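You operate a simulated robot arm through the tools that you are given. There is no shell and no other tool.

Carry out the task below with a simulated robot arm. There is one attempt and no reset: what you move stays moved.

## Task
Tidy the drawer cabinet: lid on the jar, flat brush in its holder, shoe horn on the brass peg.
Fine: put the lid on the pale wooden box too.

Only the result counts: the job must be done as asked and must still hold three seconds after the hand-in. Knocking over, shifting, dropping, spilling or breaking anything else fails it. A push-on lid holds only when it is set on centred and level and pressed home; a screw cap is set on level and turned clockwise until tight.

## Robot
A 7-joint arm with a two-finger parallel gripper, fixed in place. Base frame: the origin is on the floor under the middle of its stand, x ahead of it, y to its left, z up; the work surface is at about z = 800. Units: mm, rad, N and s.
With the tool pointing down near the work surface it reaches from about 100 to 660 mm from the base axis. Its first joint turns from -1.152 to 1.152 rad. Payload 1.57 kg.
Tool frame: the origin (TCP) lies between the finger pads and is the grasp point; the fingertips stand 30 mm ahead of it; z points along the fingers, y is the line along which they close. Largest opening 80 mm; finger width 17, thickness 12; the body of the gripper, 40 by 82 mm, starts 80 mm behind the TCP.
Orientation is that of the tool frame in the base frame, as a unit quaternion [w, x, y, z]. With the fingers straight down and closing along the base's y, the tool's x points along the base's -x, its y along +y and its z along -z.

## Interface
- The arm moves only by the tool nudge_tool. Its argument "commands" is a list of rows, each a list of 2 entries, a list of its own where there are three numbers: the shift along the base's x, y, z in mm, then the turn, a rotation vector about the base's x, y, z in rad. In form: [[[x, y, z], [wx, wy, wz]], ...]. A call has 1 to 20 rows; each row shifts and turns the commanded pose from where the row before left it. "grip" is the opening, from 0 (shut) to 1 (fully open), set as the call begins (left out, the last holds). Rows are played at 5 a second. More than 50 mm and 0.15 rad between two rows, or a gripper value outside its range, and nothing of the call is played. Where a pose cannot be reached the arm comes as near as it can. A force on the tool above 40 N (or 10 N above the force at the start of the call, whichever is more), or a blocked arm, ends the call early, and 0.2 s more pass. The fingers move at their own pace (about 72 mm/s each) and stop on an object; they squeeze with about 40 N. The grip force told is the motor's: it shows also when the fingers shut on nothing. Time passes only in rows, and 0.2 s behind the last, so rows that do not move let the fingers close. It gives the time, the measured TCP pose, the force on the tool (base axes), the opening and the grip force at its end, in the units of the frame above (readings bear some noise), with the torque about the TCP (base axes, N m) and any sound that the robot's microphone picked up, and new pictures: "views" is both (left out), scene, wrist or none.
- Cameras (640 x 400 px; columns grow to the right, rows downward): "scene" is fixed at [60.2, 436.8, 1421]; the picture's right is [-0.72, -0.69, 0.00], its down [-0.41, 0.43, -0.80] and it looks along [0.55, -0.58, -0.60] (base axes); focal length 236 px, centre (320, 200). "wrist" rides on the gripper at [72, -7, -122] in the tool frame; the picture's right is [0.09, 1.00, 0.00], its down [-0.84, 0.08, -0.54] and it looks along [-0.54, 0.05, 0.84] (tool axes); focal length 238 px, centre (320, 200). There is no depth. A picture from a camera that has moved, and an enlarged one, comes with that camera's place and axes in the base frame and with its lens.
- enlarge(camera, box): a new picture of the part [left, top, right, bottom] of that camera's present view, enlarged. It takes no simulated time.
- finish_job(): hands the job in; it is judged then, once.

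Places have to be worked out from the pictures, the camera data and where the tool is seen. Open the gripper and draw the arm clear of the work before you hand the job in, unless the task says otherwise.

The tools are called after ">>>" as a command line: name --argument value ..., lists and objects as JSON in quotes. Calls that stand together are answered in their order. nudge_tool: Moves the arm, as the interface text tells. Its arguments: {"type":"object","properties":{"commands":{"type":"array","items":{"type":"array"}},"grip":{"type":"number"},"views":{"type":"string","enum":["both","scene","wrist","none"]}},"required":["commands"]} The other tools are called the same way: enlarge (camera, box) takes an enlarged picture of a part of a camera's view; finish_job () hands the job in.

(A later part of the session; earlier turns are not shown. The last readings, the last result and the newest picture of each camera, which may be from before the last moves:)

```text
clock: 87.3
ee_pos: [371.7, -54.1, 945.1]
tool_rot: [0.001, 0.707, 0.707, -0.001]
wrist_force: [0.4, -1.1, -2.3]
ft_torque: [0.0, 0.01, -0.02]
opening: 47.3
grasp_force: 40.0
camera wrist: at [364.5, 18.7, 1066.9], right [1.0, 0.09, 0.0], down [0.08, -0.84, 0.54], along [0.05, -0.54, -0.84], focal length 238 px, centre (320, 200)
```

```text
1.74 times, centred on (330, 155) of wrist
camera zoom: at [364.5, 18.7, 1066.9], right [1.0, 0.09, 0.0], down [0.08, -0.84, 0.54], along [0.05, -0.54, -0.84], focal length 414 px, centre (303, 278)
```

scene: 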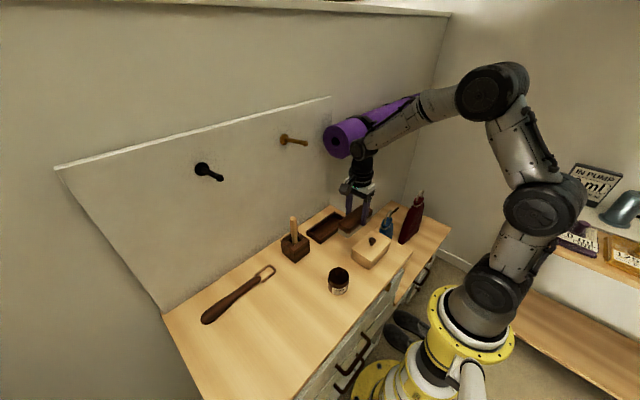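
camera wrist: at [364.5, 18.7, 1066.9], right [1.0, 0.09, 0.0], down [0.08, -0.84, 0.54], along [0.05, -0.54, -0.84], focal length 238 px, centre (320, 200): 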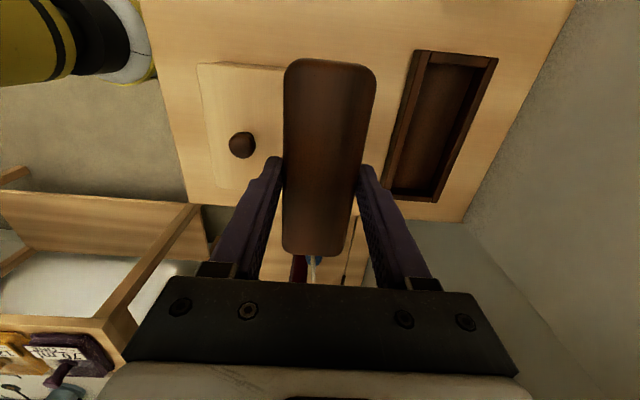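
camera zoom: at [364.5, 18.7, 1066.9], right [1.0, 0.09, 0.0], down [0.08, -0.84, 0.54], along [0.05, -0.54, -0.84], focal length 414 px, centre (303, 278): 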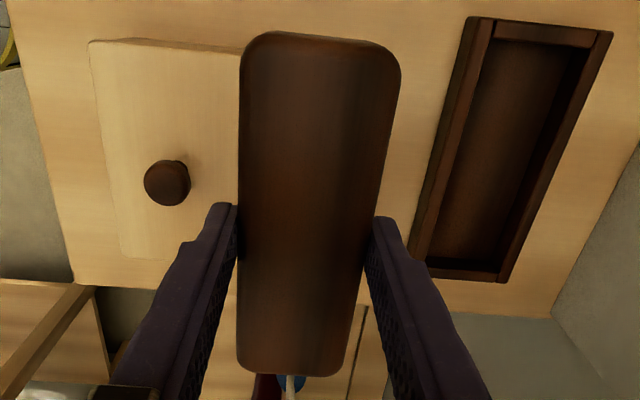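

The tray's inner opening measures about 52×138 mm, centred near (488, −53), and the brush is 47×134.5 mm. I'll come lower and partway forward to refine before going over the tray.

>>> nudge_tool --commands '[[[10, 0, -12], [0, 0, -0.005]], [[10, 0, -12], [0, 0, 0]], [[10, 0, -13], [0, 0, 0]], [[10, 0, -13], [0, 0, 0]], [[0, 0, 0], [0, 0, 0]], [[0, 0, 0], [0, 0, 0]], [[0, 0, 0], [0, 0, 0]], [[0, 0, 0], [0, 0, 0]]]' --grip 0 --views "wrist"

>>> enlarge --camera "wrist" --box '[340, 35, 500, 135]'

>>> enlarge --camera "wrist" --box '[340, 135, 500, 235]'

>>> enlarge --camera "scene" --box '[300, 180, 400, 270]'

```text
clock: 89.1
ee_pos: [411.7, -57.0, 894.1]
tool_rot: [0.002, 0.709, 0.705, -0.001]
wrist_force: [0.0, -0.5, -1.1]
ft_torque: [0.0, -0.02, -0.02]
opening: 46.9
grasp_force: 40.0
camera wrist: at [405.1, 16.2, 1016.1], right [1.0, 0.09, 0.0], down [0.07, -0.84, 0.54], along [0.05, -0.54, -0.84], focal length 238 px, centre (320, 200)
```

wrist: 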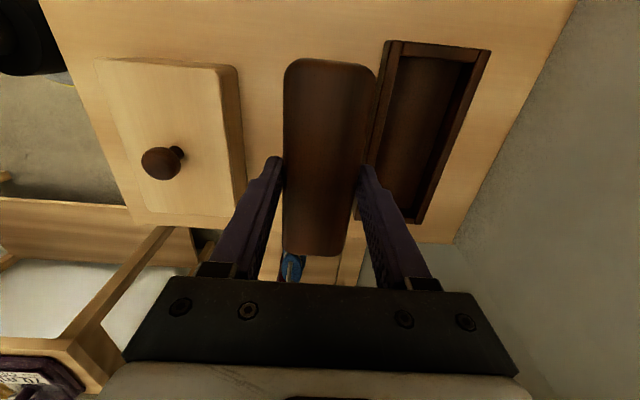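

```text
4.00 times, centred on (420, 85) of wrist
camera zoom: at [405.1, 16.2, 1016.1], right [1.0, 0.09, 0.0], down [0.07, -0.84, 0.54], along [0.05, -0.54, -0.84], focal length 953 px, centre (-80, 660)
```

zoom: 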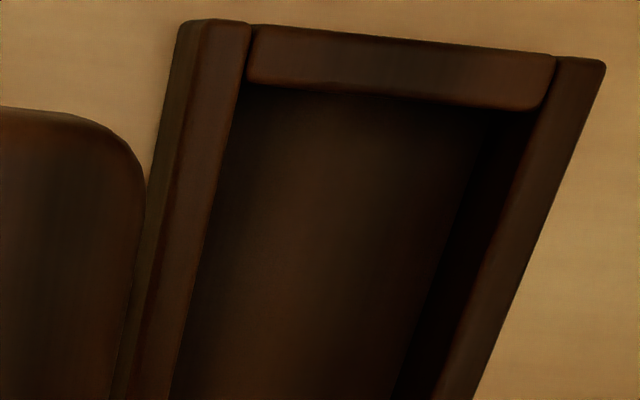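

```text
4.00 times, centred on (420, 185) of wrist
camera zoom: at [405.1, 16.2, 1016.1], right [1.0, 0.09, 0.0], down [0.07, -0.84, 0.54], along [0.05, -0.54, -0.84], focal length 953 px, centre (-80, 260)
```

zoom: 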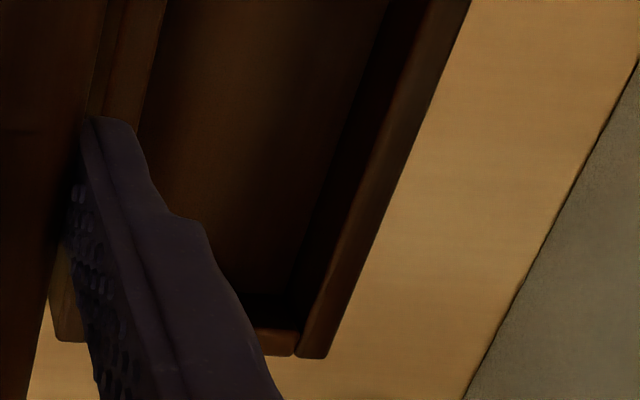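

```text
4.44 times, centred on (350, 225) of scene
camera zoom: at [60.2, 436.8, 1421.0], right [-0.72, -0.69, 0.0], down [-0.41, 0.43, -0.8], along [0.55, -0.58, -0.6], focal length 1049 px, centre (187, 89)
```

zoom: 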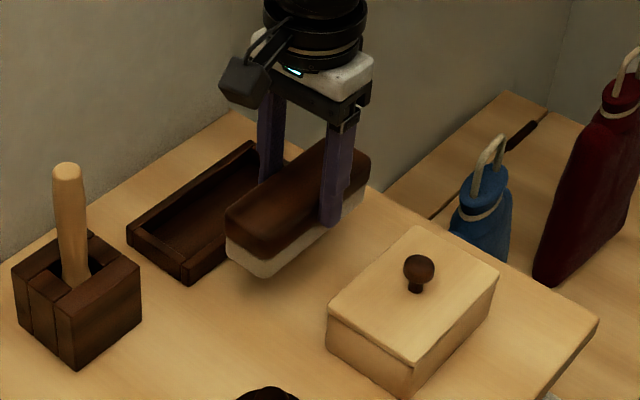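

Both views agree: the tray centre is about (488.7, −52.5). The brush must move about (+77, +3). I'll go over the tray with the bristles roughly 8 mm above the rim.

>>> nudge_tool --commands '[[[20, 1, 0], [0, 0, 0]], [[20, 1, 0], [0, 0, 0]], [[20, 1, -3], [0, 0, 0]], [[17, 0.2, -5], [0, 0, 0]], [[0, 0, 0], [0, 0, 0]], [[0, 0, 0], [0, 0, 0]], [[0, 0, 0], [0, 0, 0]], [[0, 0, 0], [0, 0, 0]], [[0, 0, 0], [0, 0, 0]]]' --grip 0

>>> enlarge --camera "scene" --box '[300, 195, 360, 250]'

>>> enlarge --camera "wrist" --box '[250, 40, 410, 140]'

>>> enlarge --camera "wrist" --box '[250, 180, 410, 280]'

```text
clock: 91.1
ee_pos: [490.4, -54.9, 884.8]
tool_rot: [0.001, 0.709, 0.705, -0.001]
wrist_force: [0.5, -0.3, -1.2]
ft_torque: [-0.01, 0.02, 0.01]
opening: 47.1
grasp_force: 39.9
camera wrist: at [484.0, 18.3, 1006.3], right [1.0, 0.09, 0.0], down [0.07, -0.84, 0.54], along [0.05, -0.54, -0.84], focal length 238 px, centre (320, 200)
```

scene: 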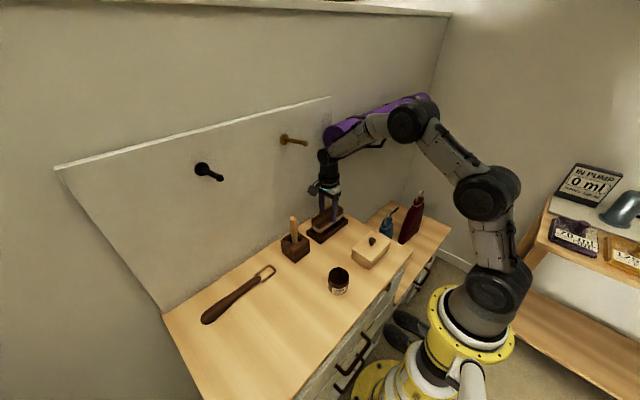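
wrist: 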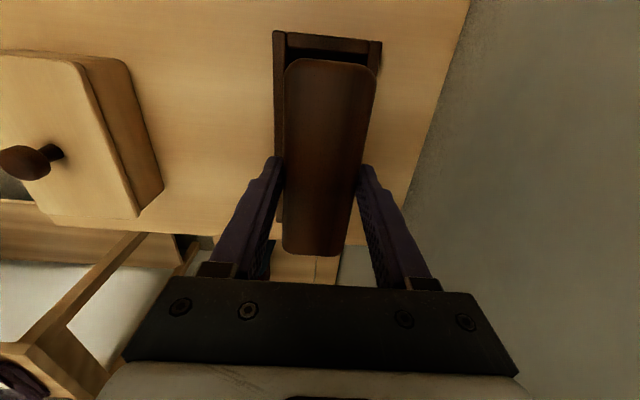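

```text
7.27 times, centred on (330, 222) of scene
camera zoom: at [60.2, 436.8, 1421.0], right [-0.72, -0.69, 0.0], down [-0.41, 0.43, -0.8], along [0.55, -0.58, -0.6], focal length 1716 px, centre (247, 36)
```

zoom: 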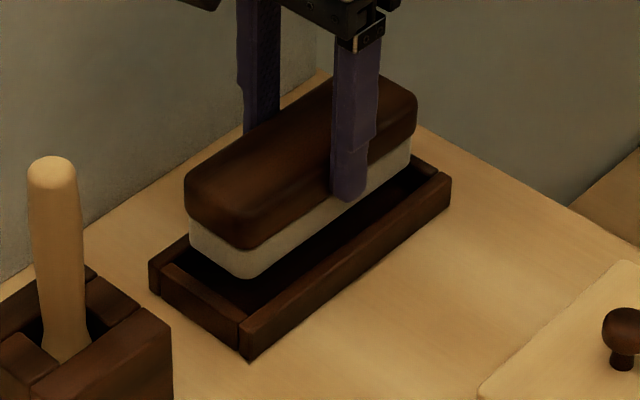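

```text
4.00 times, centred on (330, 90) of wrist
camera zoom: at [484.0, 18.3, 1006.3], right [1.0, 0.09, 0.0], down [0.07, -0.84, 0.54], along [0.05, -0.54, -0.84], focal length 953 px, centre (280, 640)
```

zoom: 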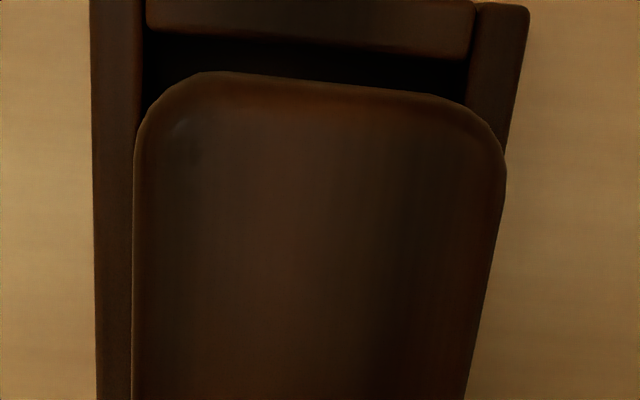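

```text
4.00 times, centred on (330, 230) of wrist
camera zoom: at [484.0, 18.3, 1006.3], right [1.0, 0.09, 0.0], down [0.07, -0.84, 0.54], along [0.05, -0.54, -0.84], focal length 953 px, centre (280, 80)
```

zoom: 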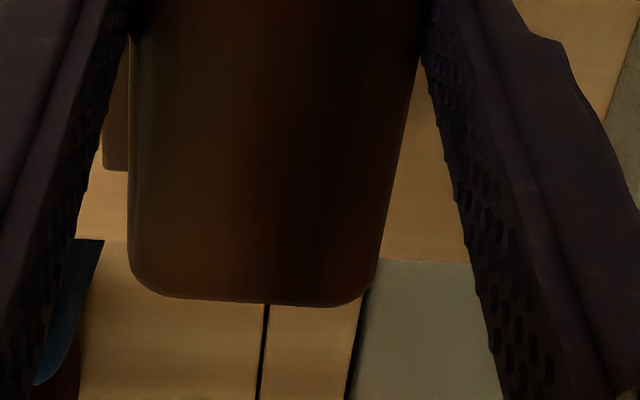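

The brush needs about (−1.5, +1.1) to be centred over the tray. I'll apply that and lower a little.

>>> nudge_tool --commands '[[[-1.5, 1.1, 0], [0, 0, 0]], [[0, 0, -3], [0, 0, 0]], [[0, 0, 0], [0, 0, 0]], [[0, 0, 0], [0, 0, 0]], [[0, 0, 0], [0, 0, 0]], [[0, 0, 0], [0, 0, 0]]]' --grip 0 --views "wrist"

>>> enlarge --camera "scene" --box '[305, 205, 360, 250]'

>>> enlarge --camera "wrist" --box '[250, 40, 410, 140]'

```text
clock: 92.5
ee_pos: [488.8, -52.7, 883.6]
tool_rot: [0.0, 0.709, 0.705, -0.002]
wrist_force: [-0.4, -0.8, -1.6]
ft_torque: [0.01, 0.0, 0.0]
opening: 47.2
grasp_force: 39.8
camera wrist: at [482.4, 21.2, 1004.5], right [1.0, 0.09, 0.0], down [0.07, -0.84, 0.54], along [0.05, -0.54, -0.84], focal length 238 px, centre (320, 200)
```

wrist: 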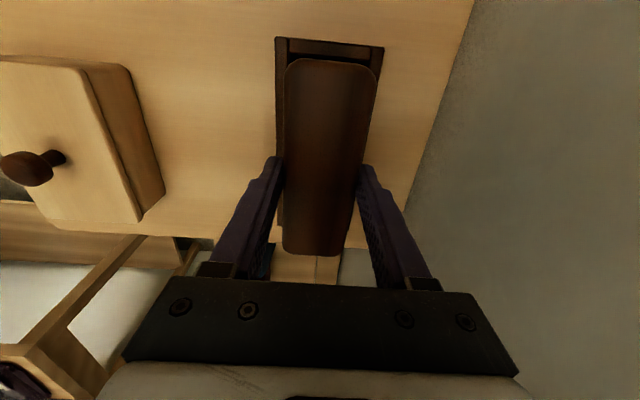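

```text
8.89 times, centred on (332, 228) of scene
camera zoom: at [60.2, 436.8, 1421.0], right [-0.72, -0.69, 0.0], down [-0.41, 0.43, -0.8], along [0.55, -0.58, -0.6], focal length 2097 px, centre (209, -44)
```

zoom: 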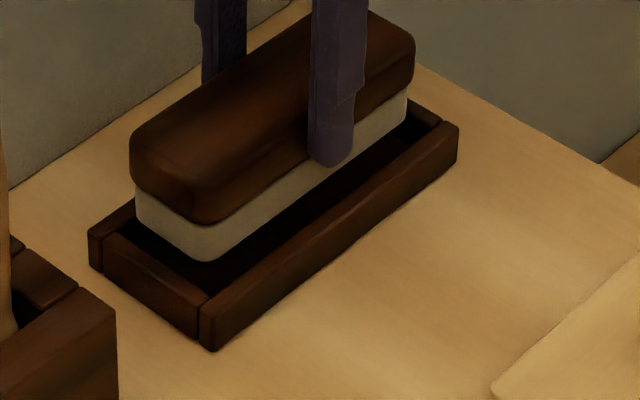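

```text
4.00 times, centred on (330, 90) of wrist
camera zoom: at [482.4, 21.2, 1004.5], right [1.0, 0.09, 0.0], down [0.07, -0.84, 0.54], along [0.05, -0.54, -0.84], focal length 953 px, centre (280, 640)
```

zoom: 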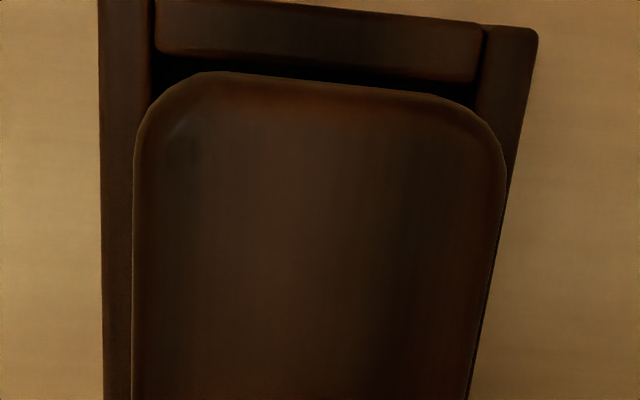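

x is right on now, but y overshot by about 1.8 mm. I'll correct y.

>>> nudge_tool --commands '[[[0, -1.5, 0], [0, 0, 0]], [[0, 0, 0], [0, 0, 0]], [[0, 0, 0], [0, 0, 0]], [[0, 0, 0], [0, 0, 0]], [[0, 0, 0], [0, 0, 0]]]' --grip 0 --views "wrist"

>>> enlarge --camera "wrist" --box '[250, 40, 410, 140]'

>>> enlarge --camera "scene" --box '[305, 205, 360, 250]'

```text
clock: 93.7
ee_pos: [488.4, -54.4, 882.3]
tool_rot: [0.001, 0.709, 0.706, -0.001]
wrist_force: [0.0, 0.3, -1.9]
ft_torque: [0.01, 0.02, -0.01]
opening: 47.3
grasp_force: 40.5
camera wrist: at [482.2, 19.9, 1004.0], right [1.0, 0.09, 0.0], down [0.07, -0.84, 0.54], along [0.05, -0.54, -0.84], focal length 238 px, centre (320, 200)
```

wrist: 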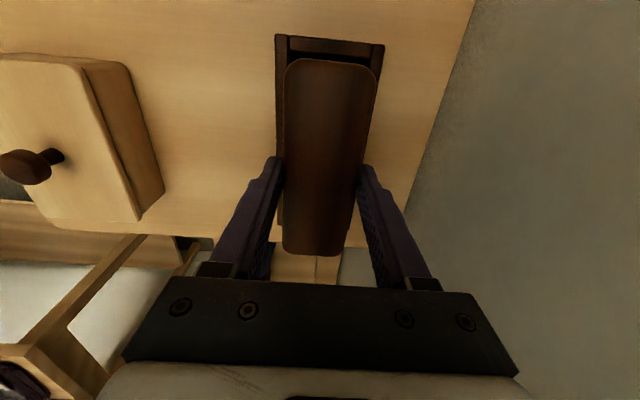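

```text
4.00 times, centred on (330, 90) of wrist
camera zoom: at [482.2, 19.9, 1004.0], right [1.0, 0.09, 0.0], down [0.07, -0.84, 0.54], along [0.05, -0.54, -0.84], focal length 953 px, centre (280, 640)
```

zoom: 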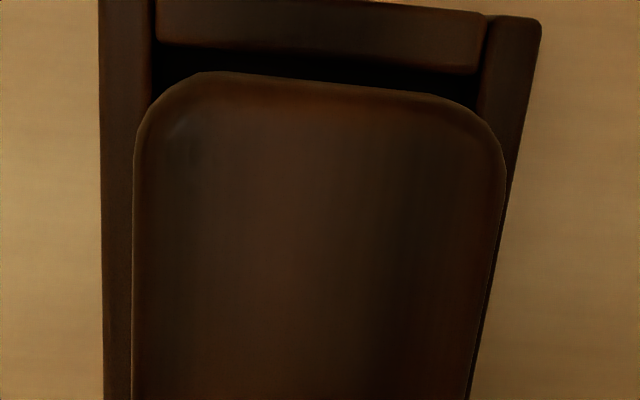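

```text
8.89 times, centred on (332, 228) of scene
camera zoom: at [60.2, 436.8, 1421.0], right [-0.72, -0.69, 0.0], down [-0.41, 0.43, -0.8], along [0.55, -0.58, -0.6], focal length 2097 px, centre (209, -44)
```

zoom: 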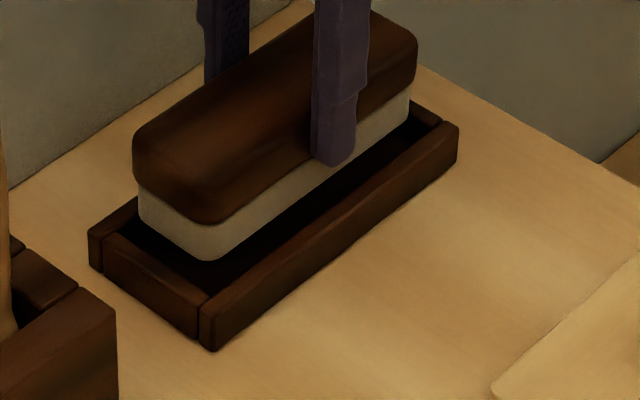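

Aligned within half a millimetre. I'll lower the bristles into the tray in small steps.

>>> nudge_tool --commands '[[[0.1, -0.3, -3], [0, 0, 0]], [[0, 0, -3], [0, 0, 0]], [[0, 0, -3], [0, 0, 0]], [[0, 0, -2], [0, 0, 0]], [[0, 0, 0], [0, 0, 0]], [[0, 0, 0], [0, 0, 0]], [[0, 0, 0], [0, 0, 0]]]' --grip 0 --views "wrist"

>>> enlarge --camera "wrist" --box '[250, 40, 410, 140]'

>>> enlarge --camera "scene" --box '[305, 205, 360, 250]'

```text
clock: 95.3
ee_pos: [488.7, -53.9, 872.8]
tool_rot: [0.001, 0.709, 0.705, -0.002]
wrist_force: [0.1, -0.4, -1.6]
ft_torque: [0.01, 0.01, 0.02]
opening: 47.3
grasp_force: 40.1
camera wrist: at [482.3, 19.0, 993.7], right [1.0, 0.09, 0.0], down [0.07, -0.84, 0.54], along [0.05, -0.54, -0.84], focal length 238 px, centre (320, 200)
```

wrist: 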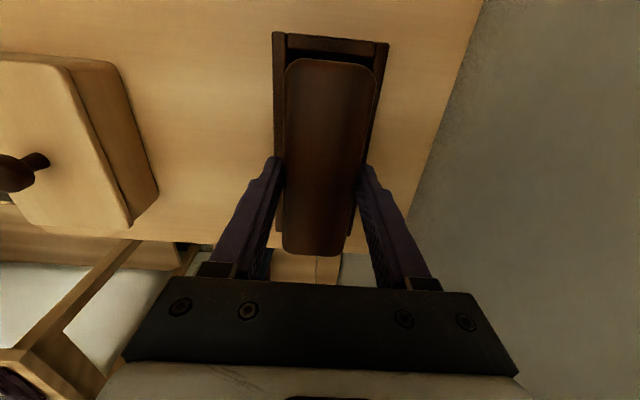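

```text
4.00 times, centred on (330, 90) of wrist
camera zoom: at [482.3, 19.0, 993.7], right [1.0, 0.09, 0.0], down [0.07, -0.84, 0.54], along [0.05, -0.54, -0.84], focal length 953 px, centre (280, 640)
```

zoom: 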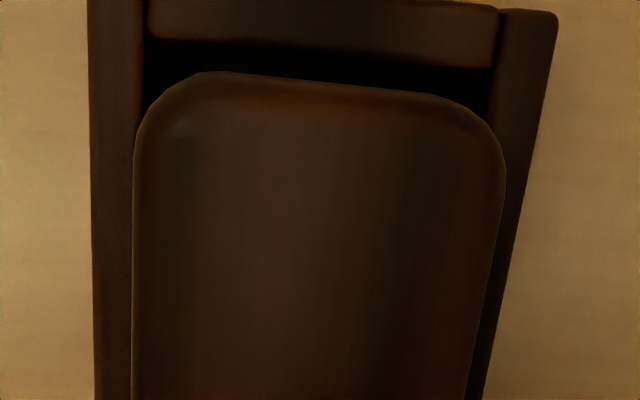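

```text
8.89 times, centred on (332, 228) of scene
camera zoom: at [60.2, 436.8, 1421.0], right [-0.72, -0.69, 0.0], down [-0.41, 0.43, -0.8], along [0.55, -0.58, -0.6], focal length 2097 px, centre (209, -44)
```

zoom: 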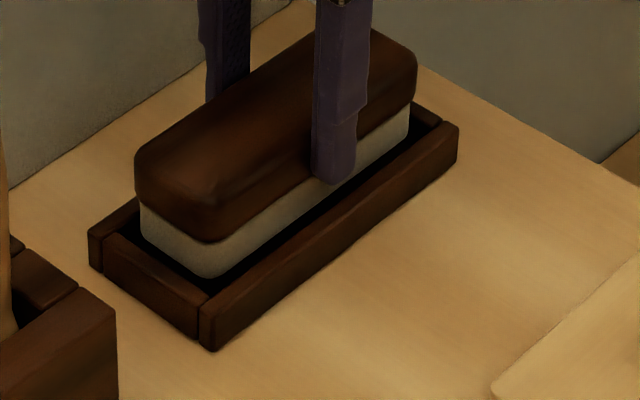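

No contact yet, and the bristles are entering the tray cleanly. I'll continue down.

>>> nudge_tool --commands '[[[0, 0.2, -3], [0, 0, 0]], [[0, 0, -3], [0, 0, 0]], [[0, 0, -2], [0, 0, 0]], [[0, 0, -2], [0, 0, 0]], [[0, 0, 0], [0, 0, 0]], [[0, 0, 0], [0, 0, 0]]]' --grip 0 --views "wrist"

>>> enlarge --camera "wrist" --box '[250, 40, 410, 140]'

>>> enlarge --camera "scene" --box '[305, 205, 360, 250]'

```text
clock: 96.7
ee_pos: [488.3, -54.1, 862.4]
tool_rot: [0.002, 0.709, 0.705, -0.002]
wrist_force: [0.3, 0.1, -1.4]
ft_torque: [0.0, 0.05, 0.01]
opening: 47.1
grasp_force: 39.8
camera wrist: at [482.3, 19.6, 984.3], right [1.0, 0.09, 0.0], down [0.07, -0.84, 0.54], along [0.05, -0.54, -0.84], focal length 238 px, centre (320, 200)
```

wrist: 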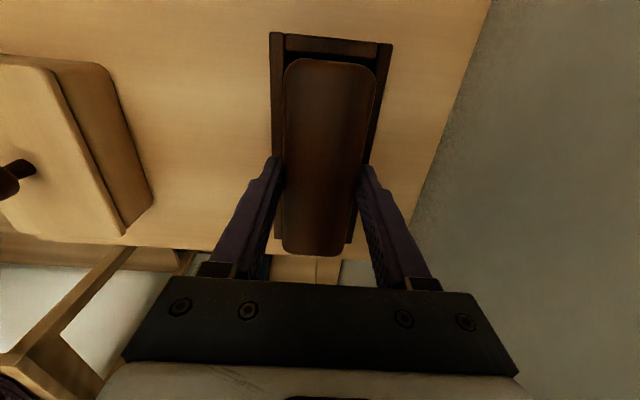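

```text
4.00 times, centred on (330, 90) of wrist
camera zoom: at [482.3, 19.6, 984.3], right [1.0, 0.09, 0.0], down [0.07, -0.84, 0.54], along [0.05, -0.54, -0.84], focal length 953 px, centre (280, 640)
```

zoom: 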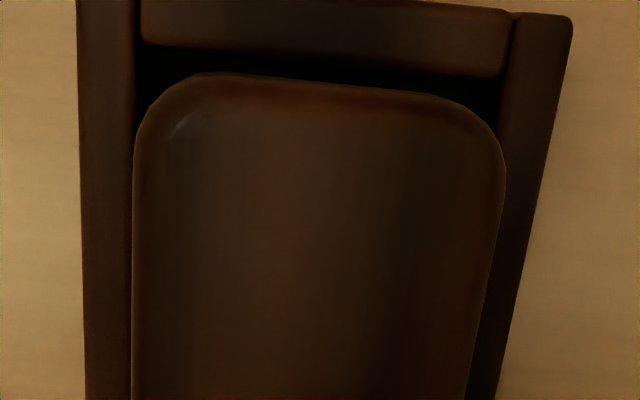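

```text
8.89 times, centred on (332, 228) of scene
camera zoom: at [60.2, 436.8, 1421.0], right [-0.72, -0.69, 0.0], down [-0.41, 0.43, -0.8], along [0.55, -0.58, -0.6], focal length 2097 px, centre (209, -44)
```

zoom: 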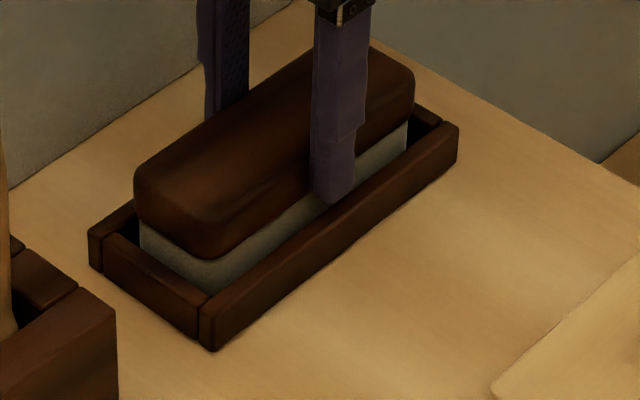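

Still free, with even gaps on both sides. I'll go down in 1.5 mm steps until it touches the floor.

>>> nudge_tool --commands '[[[0, 0, -1.5], [0, 0, 0]], [[0, 0, -1.5], [0, 0, 0]], [[0, 0, 0], [0, 0, 0]], [[0, 0, 0], [0, 0, 0]]]' --grip 0 --views "none"

>>> nudge_tool --commands '[[[0, 0, -1], [0, 0, 0]], [[0, 0, -1], [0, 0, 0]], [[0, 0, 0], [0, 0, 0]], [[0, 0, 0], [0, 0, 0]]]' --grip 0 --views "wrist"

>>> enlarge --camera "scene" --box '[305, 205, 360, 250]'

```text
clock: 97.7
ee_pos: [488.6, -52.6, 858.5]
tool_rot: [0.001, 0.709, 0.705, -0.001]
wrist_force: [0.5, -0.5, -1.9]
ft_torque: [-0.02, 0.0, 0.03]
opening: 47.2
grasp_force: 39.9
```

```text
clock: 98.7
ee_pos: [487.9, -52.6, 858.6]
tool_rot: [0.001, 0.709, 0.705, -0.001]
wrist_force: [-0.3, -0.3, -0.9]
ft_torque: [-0.01, 0.04, 0.02]
opening: 46.9
grasp_force: 40.1
camera wrist: at [482.0, 20.1, 979.2], right [1.0, 0.09, 0.0], down [0.07, -0.84, 0.54], along [0.05, -0.54, -0.84], focal length 238 px, centre (320, 200)
```

wrist: 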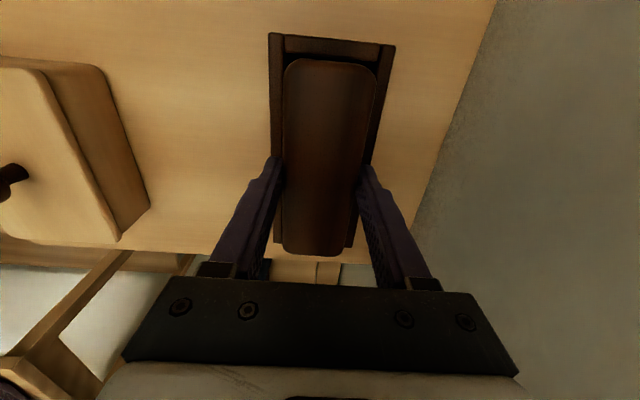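

```text
8.89 times, centred on (332, 228) of scene
camera zoom: at [60.2, 436.8, 1421.0], right [-0.72, -0.69, 0.0], down [-0.41, 0.43, -0.8], along [0.55, -0.58, -0.6], focal length 2097 px, centre (209, -44)
```

zoom: 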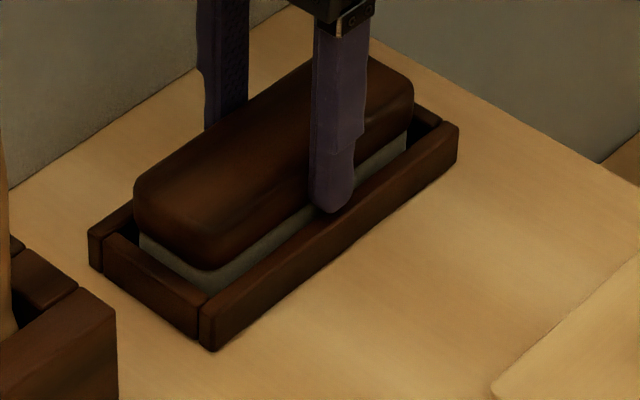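

Still no contact at bristle height ≈804. I'll continue carefully by 1 mm steps.

>>> nudge_tool --commands '[[[0, -0.3, -1], [0, 0, 0]], [[0, 0, -1], [0, 0, 0]], [[0, 0, 0], [0, 0, 0]], [[0, 0, 0], [0, 0, 0]]]' --grip 0 --views "wrist"

>>> enlarge --camera "scene" --box '[305, 205, 360, 250]'

>>> enlarge --camera "wrist" --box '[240, 40, 420, 270]'

```text
clock: 99.7
ee_pos: [488.4, -52.4, 856.0]
tool_rot: [0.003, 0.709, 0.705, -0.001]
wrist_force: [-2.0, -4.4, 11.0]
ft_torque: [-0.02, 0.41, 0.09]
opening: 47.1
grasp_force: 39.9
camera wrist: at [482.1, 20.4, 978.7], right [1.0, 0.09, 0.0], down [0.07, -0.84, 0.55], along [0.05, -0.54, -0.84], focal length 238 px, centre (320, 200)
```

wrist: 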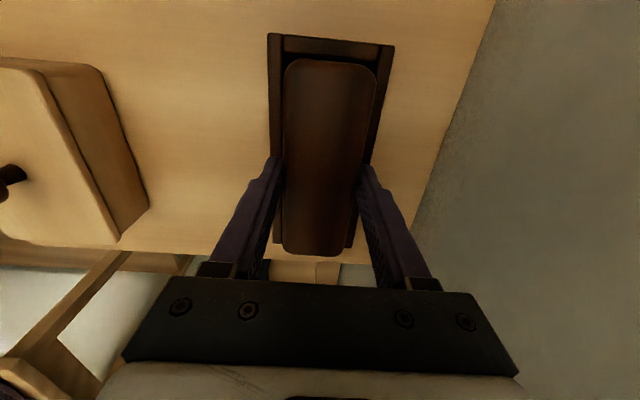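

```text
8.89 times, centred on (332, 228) of scene
camera zoom: at [60.0, 436.7, 1421.1], right [-0.72, -0.69, 0.0], down [-0.41, 0.43, -0.8], along [0.55, -0.58, -0.6], focal length 2097 px, centre (209, -44)
```

zoom: 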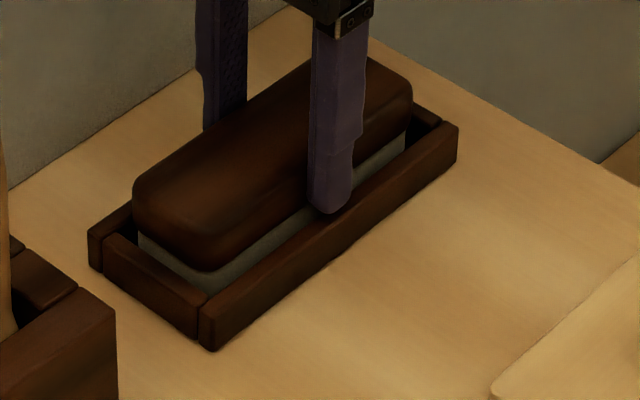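

```text
1.74 times, centred on (330, 155) of wrist
camera zoom: at [482.1, 20.4, 978.7], right [1.0, 0.09, 0.0], down [0.07, -0.84, 0.55], along [0.05, -0.54, -0.84], focal length 414 px, centre (303, 278)
```

zoom: 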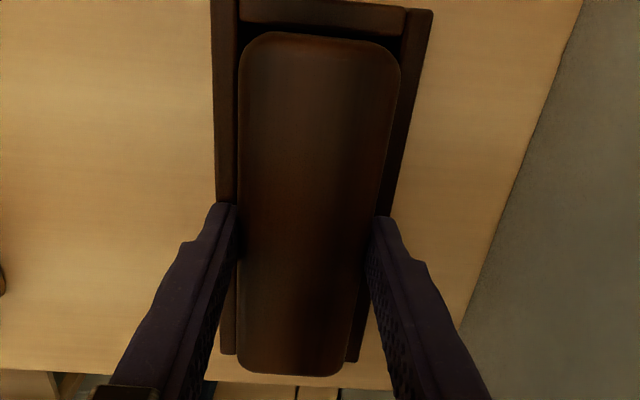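

The brush rests on the tray floor (11 N) with its bristles fully inside. I'll ease off and release.

>>> nudge_tool --commands '[[[0, 0, 0.6], [0, 0, 0]], [[0, 0, 0], [0, 0, 0]], [[0, 0, 0], [0, 0, 0]]]' --grip 0 --views "none"

>>> nudge_tool --commands '[[[0, 0, 0], [0, 0, 0]], [[0, 0, 0], [0, 0, 0]], [[0, 0, 0], [0, 0, 0]], [[0, 0, 0], [0, 0, 0]]]' --grip 0.85 --views "wrist"

>>> enlarge --camera "scene" --box '[305, 205, 360, 250]'

```text
clock: 100.5
ee_pos: [488.7, -53.2, 855.9]
tool_rot: [0.002, 0.709, 0.706, 0.0]
wrist_force: [-0.3, -6.2, 11.1]
ft_torque: [-0.24, 0.21, 0.03]
opening: 47.2
grasp_force: 40.0
```

```text
clock: 101.5
ee_pos: [489.4, -52.4, 856.2]
tool_rot: [0.001, 0.709, 0.705, 0.0]
wrist_force: [0.6, 0.1, 0.0]
ft_torque: [-0.02, 0.02, 0.0]
opening: 68.0
grasp_force: 0.1
camera wrist: at [481.9, 20.8, 978.0], right [1.0, 0.09, 0.0], down [0.07, -0.84, 0.54], along [0.05, -0.54, -0.84], focal length 238 px, centre (320, 200)
```

wrist: 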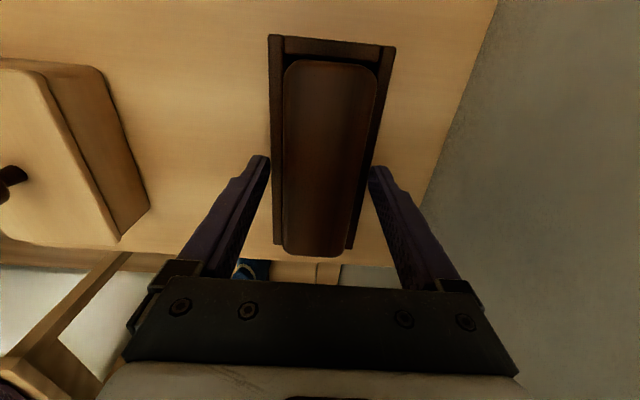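

```text
8.89 times, centred on (332, 228) of scene
camera zoom: at [60.2, 436.8, 1421.0], right [-0.72, -0.69, 0.0], down [-0.41, 0.43, -0.8], along [0.55, -0.58, -0.6], focal length 2097 px, centre (209, -44)
```

zoom: 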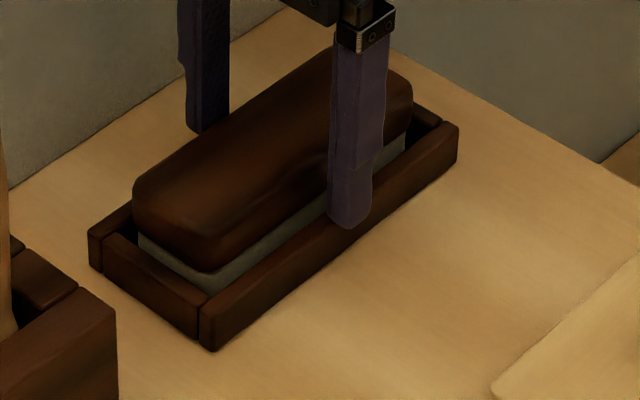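

The brush sits in the tray. I'll raise the tool straight up 40 mm and back away.

>>> nudge_tool --commands '[[[0, 0, 10], [0, 0, 0]], [[0, 0, 15], [0, 0, 0]], [[0, 0, 15], [0, 0, 0]], [[-25, 0, 0], [0, 0, 0]], [[-40, 0, 10], [0, 0, 0]], [[-40, 0, 20], [0, 0, 0]], [[0, 0, 20], [0, 0, 0]], [[0, 0, 0], [0, 0, 0]], [[0, 0, 0], [0, 0, 0]]]' --grip 1

>>> enlarge --camera "scene" --box '[290, 190, 370, 260]'

>>> enlarge --camera "wrist" --box '[330, 20, 530, 220]'

```text
clock: 103.5
ee_pos: [382.1, -55.2, 946.0]
tool_rot: [0.001, 0.709, 0.706, -0.001]
wrist_force: [-0.5, -0.4, -0.8]
ft_torque: [-0.02, -0.04, -0.01]
opening: 80.0
grasp_force: 0.1
camera wrist: at [376.3, 18.6, 1067.9], right [1.0, 0.09, 0.0], down [0.07, -0.84, 0.54], along [0.05, -0.54, -0.84], focal length 238 px, centre (320, 200)
```

scene: 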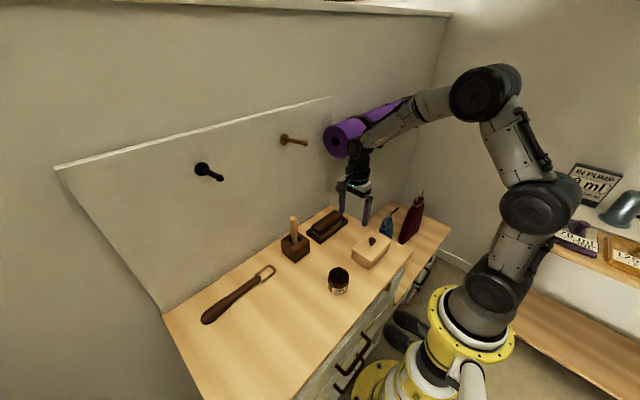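
wrist: 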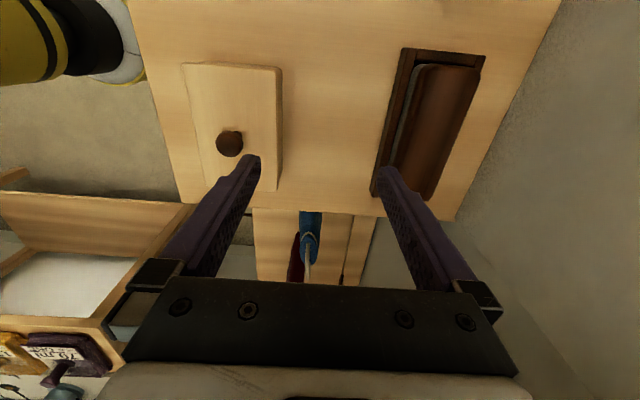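

```text
5.71 times, centred on (330, 225) of scene
camera zoom: at [60.2, 436.8, 1421.0], right [-0.72, -0.69, 0.0], down [-0.41, 0.43, -0.8], along [0.55, -0.58, -0.6], focal length 1348 px, centre (263, 57)
```

zoom: 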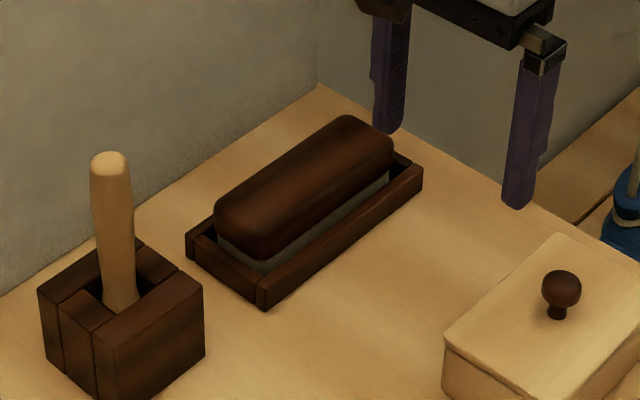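

```text
2.00 times, centred on (430, 120) of wrist
camera zoom: at [376.3, 18.6, 1067.9], right [1.0, 0.09, 0.0], down [0.07, -0.84, 0.54], along [0.05, -0.54, -0.84], focal length 477 px, centre (100, 360)
```

zoom: 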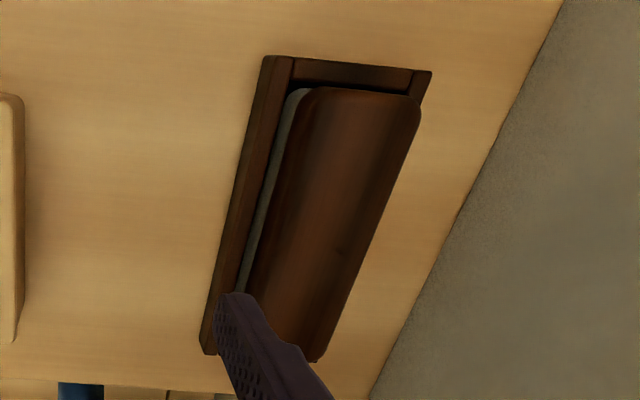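

The brush is correctly seated in its tray. Now the shoe horn: I'll travel back at x≈385 (clear of the stick) to view it near y≈270.

>>> nudge_tool --commands '[[[0, 42, 0], [0, 0, 0]], [[0, 42, 0], [0, 0, 0]], [[0, 42, 0], [0, 0, 0]], [[0, 42, 0], [0, 0, 0]], [[0, 42, 0], [0, 0, 0]], [[0, 42, 0], [0, 0, 0]], [[5, 40, -8], [0, 0, 0]], [[10, 33, -8], [0, 0, 0]], [[0, 0, 0], [0, 0, 0]], [[0, 0, 0], [0, 0, 0]], [[0, 0, 0], [0, 0, 0]]]' --grip 1

>>> enlarge --camera "wrist" --box '[360, 0, 600, 200]'

>>> enlarge --camera "scene" --box '[195, 255, 285, 330]'

```text
clock: 105.9
ee_pos: [400.2, 270.8, 932.3]
tool_rot: [0.002, 0.709, 0.705, -0.001]
wrist_force: [-0.2, 0.7, -0.7]
ft_torque: [0.0, -0.01, -0.01]
opening: 79.9
grasp_force: 0.1
camera wrist: at [392.5, 344.6, 1053.5], right [1.0, 0.09, 0.0], down [0.07, -0.84, 0.54], along [0.05, -0.54, -0.84], focal length 238 px, centre (320, 200)
```

scene: 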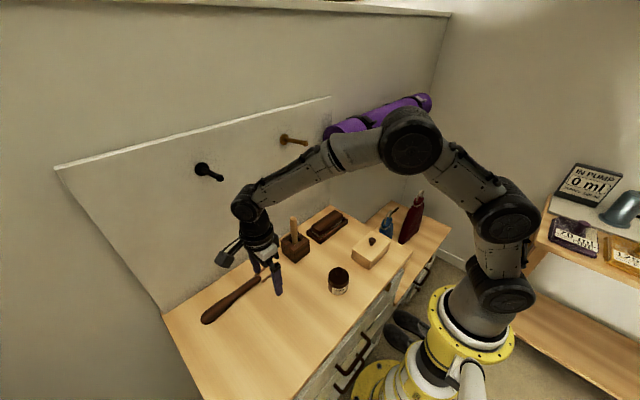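
wrist: 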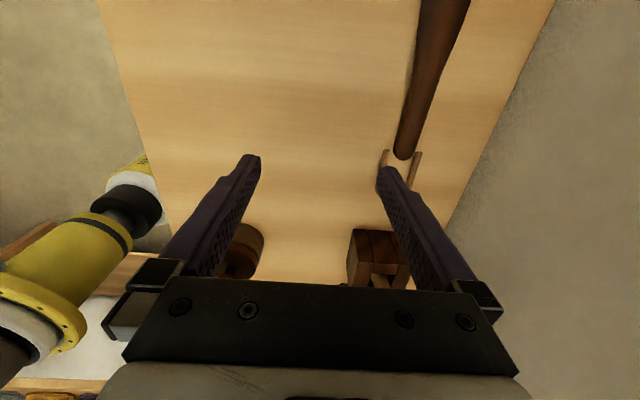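

```text
2.00 times, centred on (480, 100) of wrist
camera zoom: at [392.5, 344.6, 1053.5], right [1.0, 0.09, 0.0], down [0.07, -0.84, 0.54], along [0.05, -0.54, -0.84], focal length 477 px, centre (0, 400)
```

zoom: 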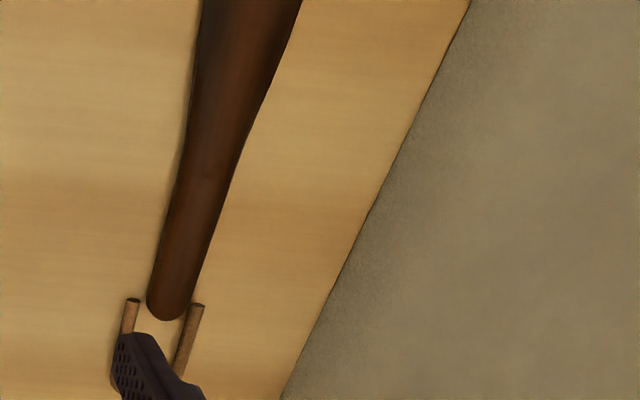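

```text
5.33 times, centred on (240, 292) of scene
camera zoom: at [60.2, 436.8, 1421.0], right [-0.72, -0.69, 0.0], down [-0.41, 0.43, -0.8], along [0.55, -0.58, -0.6], focal length 1258 px, centre (747, -293)
```

zoom: 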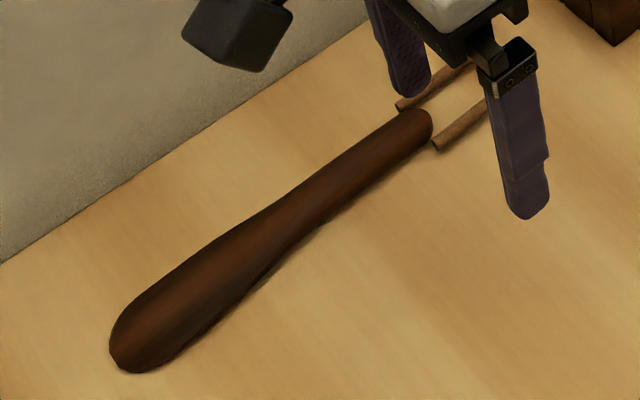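

The horn's shaft axis is at x≈491 at y=285, about 26 mm wide there, with the loop toward −y. I'll come down at x=400 and then slide forward low, staying under the black peg.

>>> nudge_tool --commands '[[[0, 7, -15], [0, 0, 0.03]], [[0, 7, -15], [0, 0, 0]], [[0, 0, -16], [0, 0, 0]], [[0, 0, -16], [0, 0, 0]], [[22, 0, 0], [0, 0, 0]], [[23, 0, 0], [0, 0, 0]], [[23, 0, 0], [0, 0, 0]], [[22, 0, 0], [0, 0, 0]], [[0, 0, 0], [0, 0, 0]], [[0, 0, 0], [0, 0, 0]], [[0, 0, 0], [0, 0, 0]], [[0, 0, 0], [0, 0, 0]]]' --grip 1

>>> enlarge --camera "wrist" --box '[220, 60, 420, 260]'

>>> enlarge --camera "scene" --box '[190, 180, 310, 320]'

```text
clock: 108.5
ee_pos: [490.7, 286.0, 867.7]
tool_rot: [0.002, 0.699, 0.715, -0.001]
wrist_force: [-0.6, -0.2, -0.4]
ft_torque: [-0.03, 0.01, -0.01]
opening: 79.9
grasp_force: 0.2
camera wrist: at [481.0, 358.8, 988.8], right [0.99, 0.12, 0.0], down [0.1, -0.83, 0.54], along [0.06, -0.54, -0.84], focal length 238 px, centre (320, 200)
```

scene: 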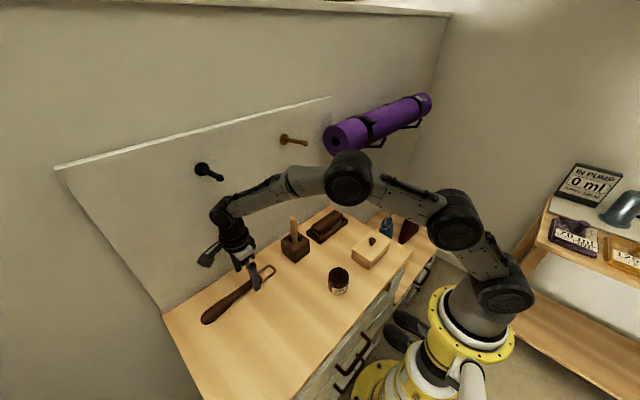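
wrist: 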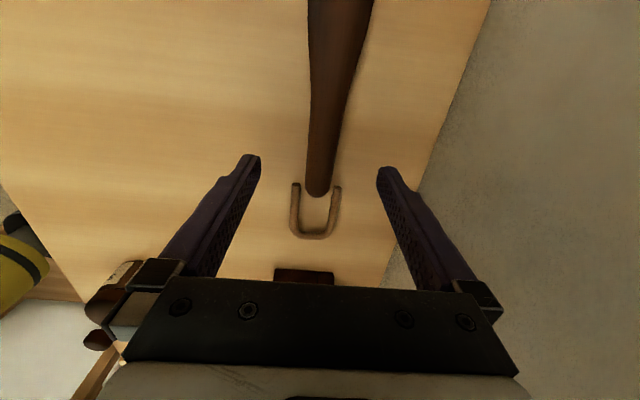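

```text
2.00 times, centred on (320, 160) of wrist
camera zoom: at [481.0, 358.8, 988.8], right [0.99, 0.12, 0.0], down [0.1, -0.83, 0.54], along [0.06, -0.54, -0.84], focal length 477 px, centre (320, 280)
```

zoom: 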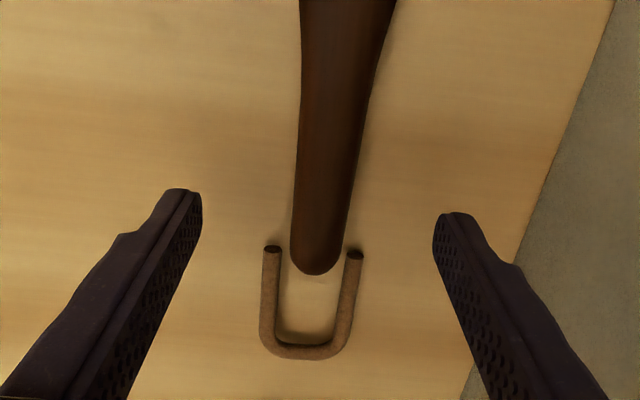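

```text
2.86 times, centred on (250, 250) of scene
camera zoom: at [60.2, 436.8, 1421.0], right [-0.72, -0.69, 0.0], down [-0.41, 0.43, -0.8], along [0.55, -0.58, -0.6], focal length 674 px, centre (520, 57)
```

zoom: 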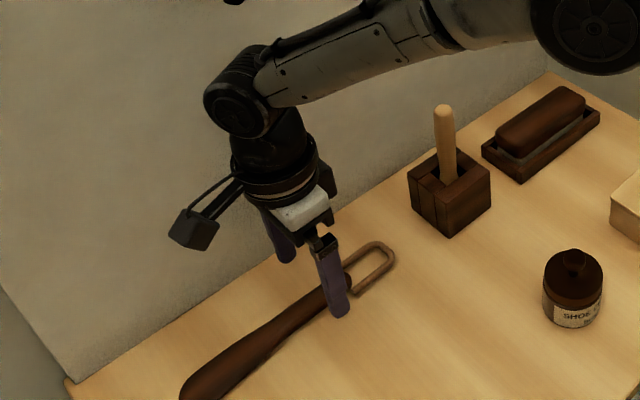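

The shaft sits about +3 mm (base x) from the tool axis and parallel to it. I'll shift and descend to fingertips just above the table.

>>> nudge_tool --commands '[[[2.8, 0, 0], [0, 0, 0]], [[0, 0, -12], [0, 0, 0]], [[0, 0, -12], [0, 0, 0]], [[0, 0, -8], [0, 0, 0]], [[0, 0, 0], [0, 0, 0]], [[0, 0, 0], [0, 0, 0]], [[0, 0, 0], [0, 0, 0]]]' --grip 1 --views "wrist"

>>> enlarge --camera "wrist" --box '[220, 60, 420, 260]'

>>> enlarge --camera "scene" --box '[210, 240, 300, 320]'

```text
clock: 110.1
ee_pos: [492.6, 286.0, 835.7]
tool_rot: [0.0, 0.698, 0.716, -0.002]
wrist_force: [0.5, -0.2, 0.3]
ft_torque: [-0.04, -0.03, 0.03]
opening: 80.1
grasp_force: 0.0
camera wrist: at [484.1, 358.6, 957.5], right [0.99, 0.12, 0.0], down [0.1, -0.83, 0.54], along [0.06, -0.54, -0.84], focal length 238 px, centre (320, 200)
```

wrist: 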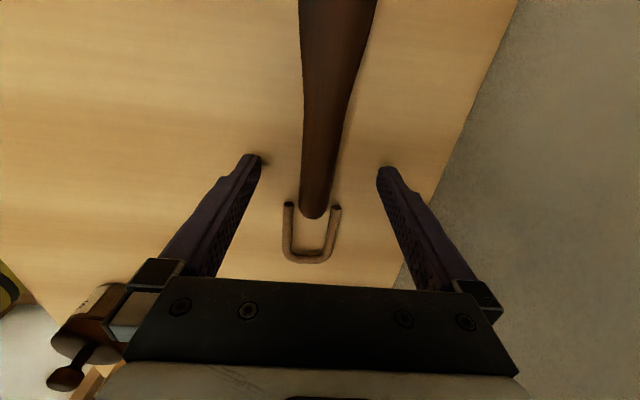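

```text
2.00 times, centred on (320, 160) of wrist
camera zoom: at [484.1, 358.6, 957.5], right [0.99, 0.12, 0.0], down [0.1, -0.83, 0.54], along [0.06, -0.54, -0.84], focal length 477 px, centre (320, 280)
```

zoom: 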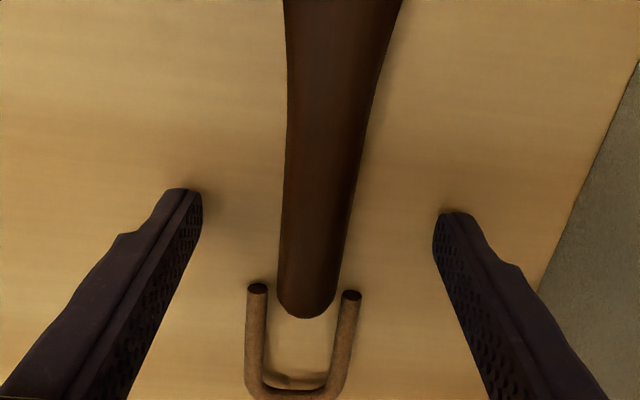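

```text
5.00 times, centred on (255, 280) of scene
camera zoom: at [60.2, 436.8, 1421.0], right [-0.72, -0.69, 0.0], down [-0.41, 0.43, -0.8], along [0.55, -0.58, -0.6], focal length 1180 px, centre (645, -200)
```

zoom: 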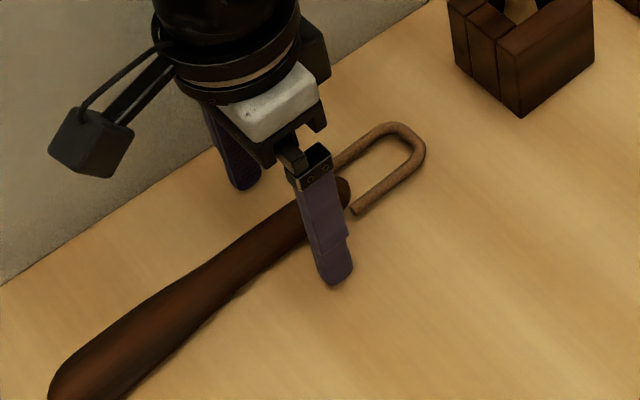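

The shaft is centred between the fingers. I'll lower 2.5 mm more and close.

>>> nudge_tool --commands '[[[0, 0, -2.5], [0, 0, 0]], [[0, 0, 0], [0, 0, 0]], [[0, 0, 0], [0, 0, 0]]]' --grip 1 --views "none"

>>> nudge_tool --commands '[[[0, 0, 0], [0, 0, 0]], [[0, 0, 0], [0, 0, 0]], [[0, 0, 0], [0, 0, 0]], [[0, 0, 0], [0, 0, 0]], [[0, 0, 0], [0, 0, 0]]]' --grip 0 --views "wrist"

>>> enlarge --camera "wrist" --box '[220, 80, 420, 280]'

>>> enlarge --camera "scene" --box '[210, 240, 300, 320]'

```text
clock: 110.9
ee_pos: [493.6, 285.2, 833.2]
tool_rot: [0.002, 0.699, 0.716, -0.001]
wrist_force: [-0.1, 0.4, -0.4]
ft_torque: [-0.05, 0.03, 0.02]
opening: 80.0
grasp_force: 0.1
```

```text
clock: 112.1
ee_pos: [491.8, 285.2, 833.3]
tool_rot: [0.001, 0.698, 0.716, -0.001]
wrist_force: [-0.1, 0.5, -0.9]
ft_torque: [-0.01, 0.01, -0.02]
opening: 25.3
grasp_force: 36.6
camera wrist: at [484.1, 358.6, 954.9], right [0.99, 0.12, 0.0], down [0.1, -0.83, 0.54], along [0.06, -0.54, -0.84], focal length 238 px, centre (320, 200)
```

wrist: 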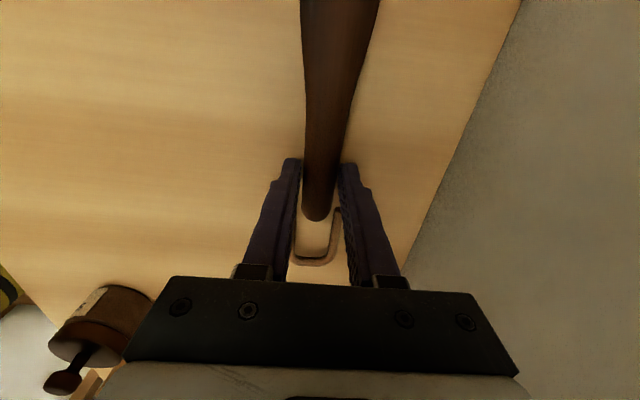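

```text
2.00 times, centred on (320, 180) of wrist
camera zoom: at [484.1, 358.6, 954.9], right [0.99, 0.12, 0.0], down [0.1, -0.83, 0.54], along [0.06, -0.54, -0.84], focal length 477 px, centre (320, 240)
```

zoom: 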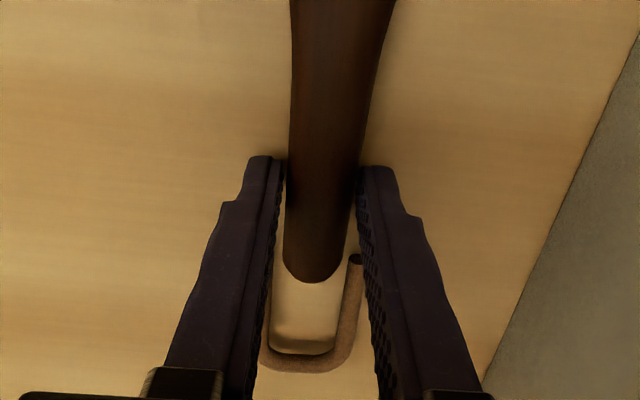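

```text
5.00 times, centred on (255, 280) of scene
camera zoom: at [60.2, 436.8, 1421.0], right [-0.72, -0.69, 0.0], down [-0.41, 0.43, -0.8], along [0.55, -0.58, -0.6], focal length 1180 px, centre (645, -200)
```

zoom: 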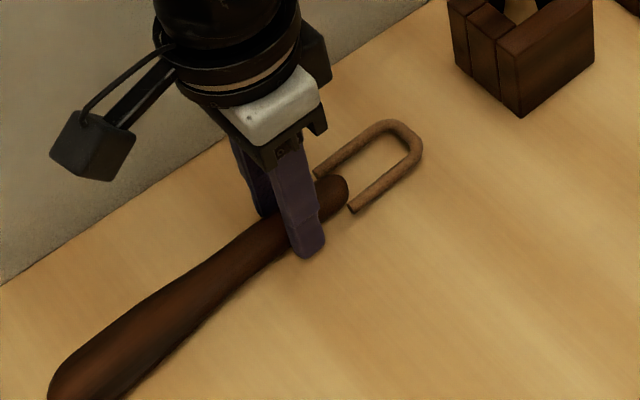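

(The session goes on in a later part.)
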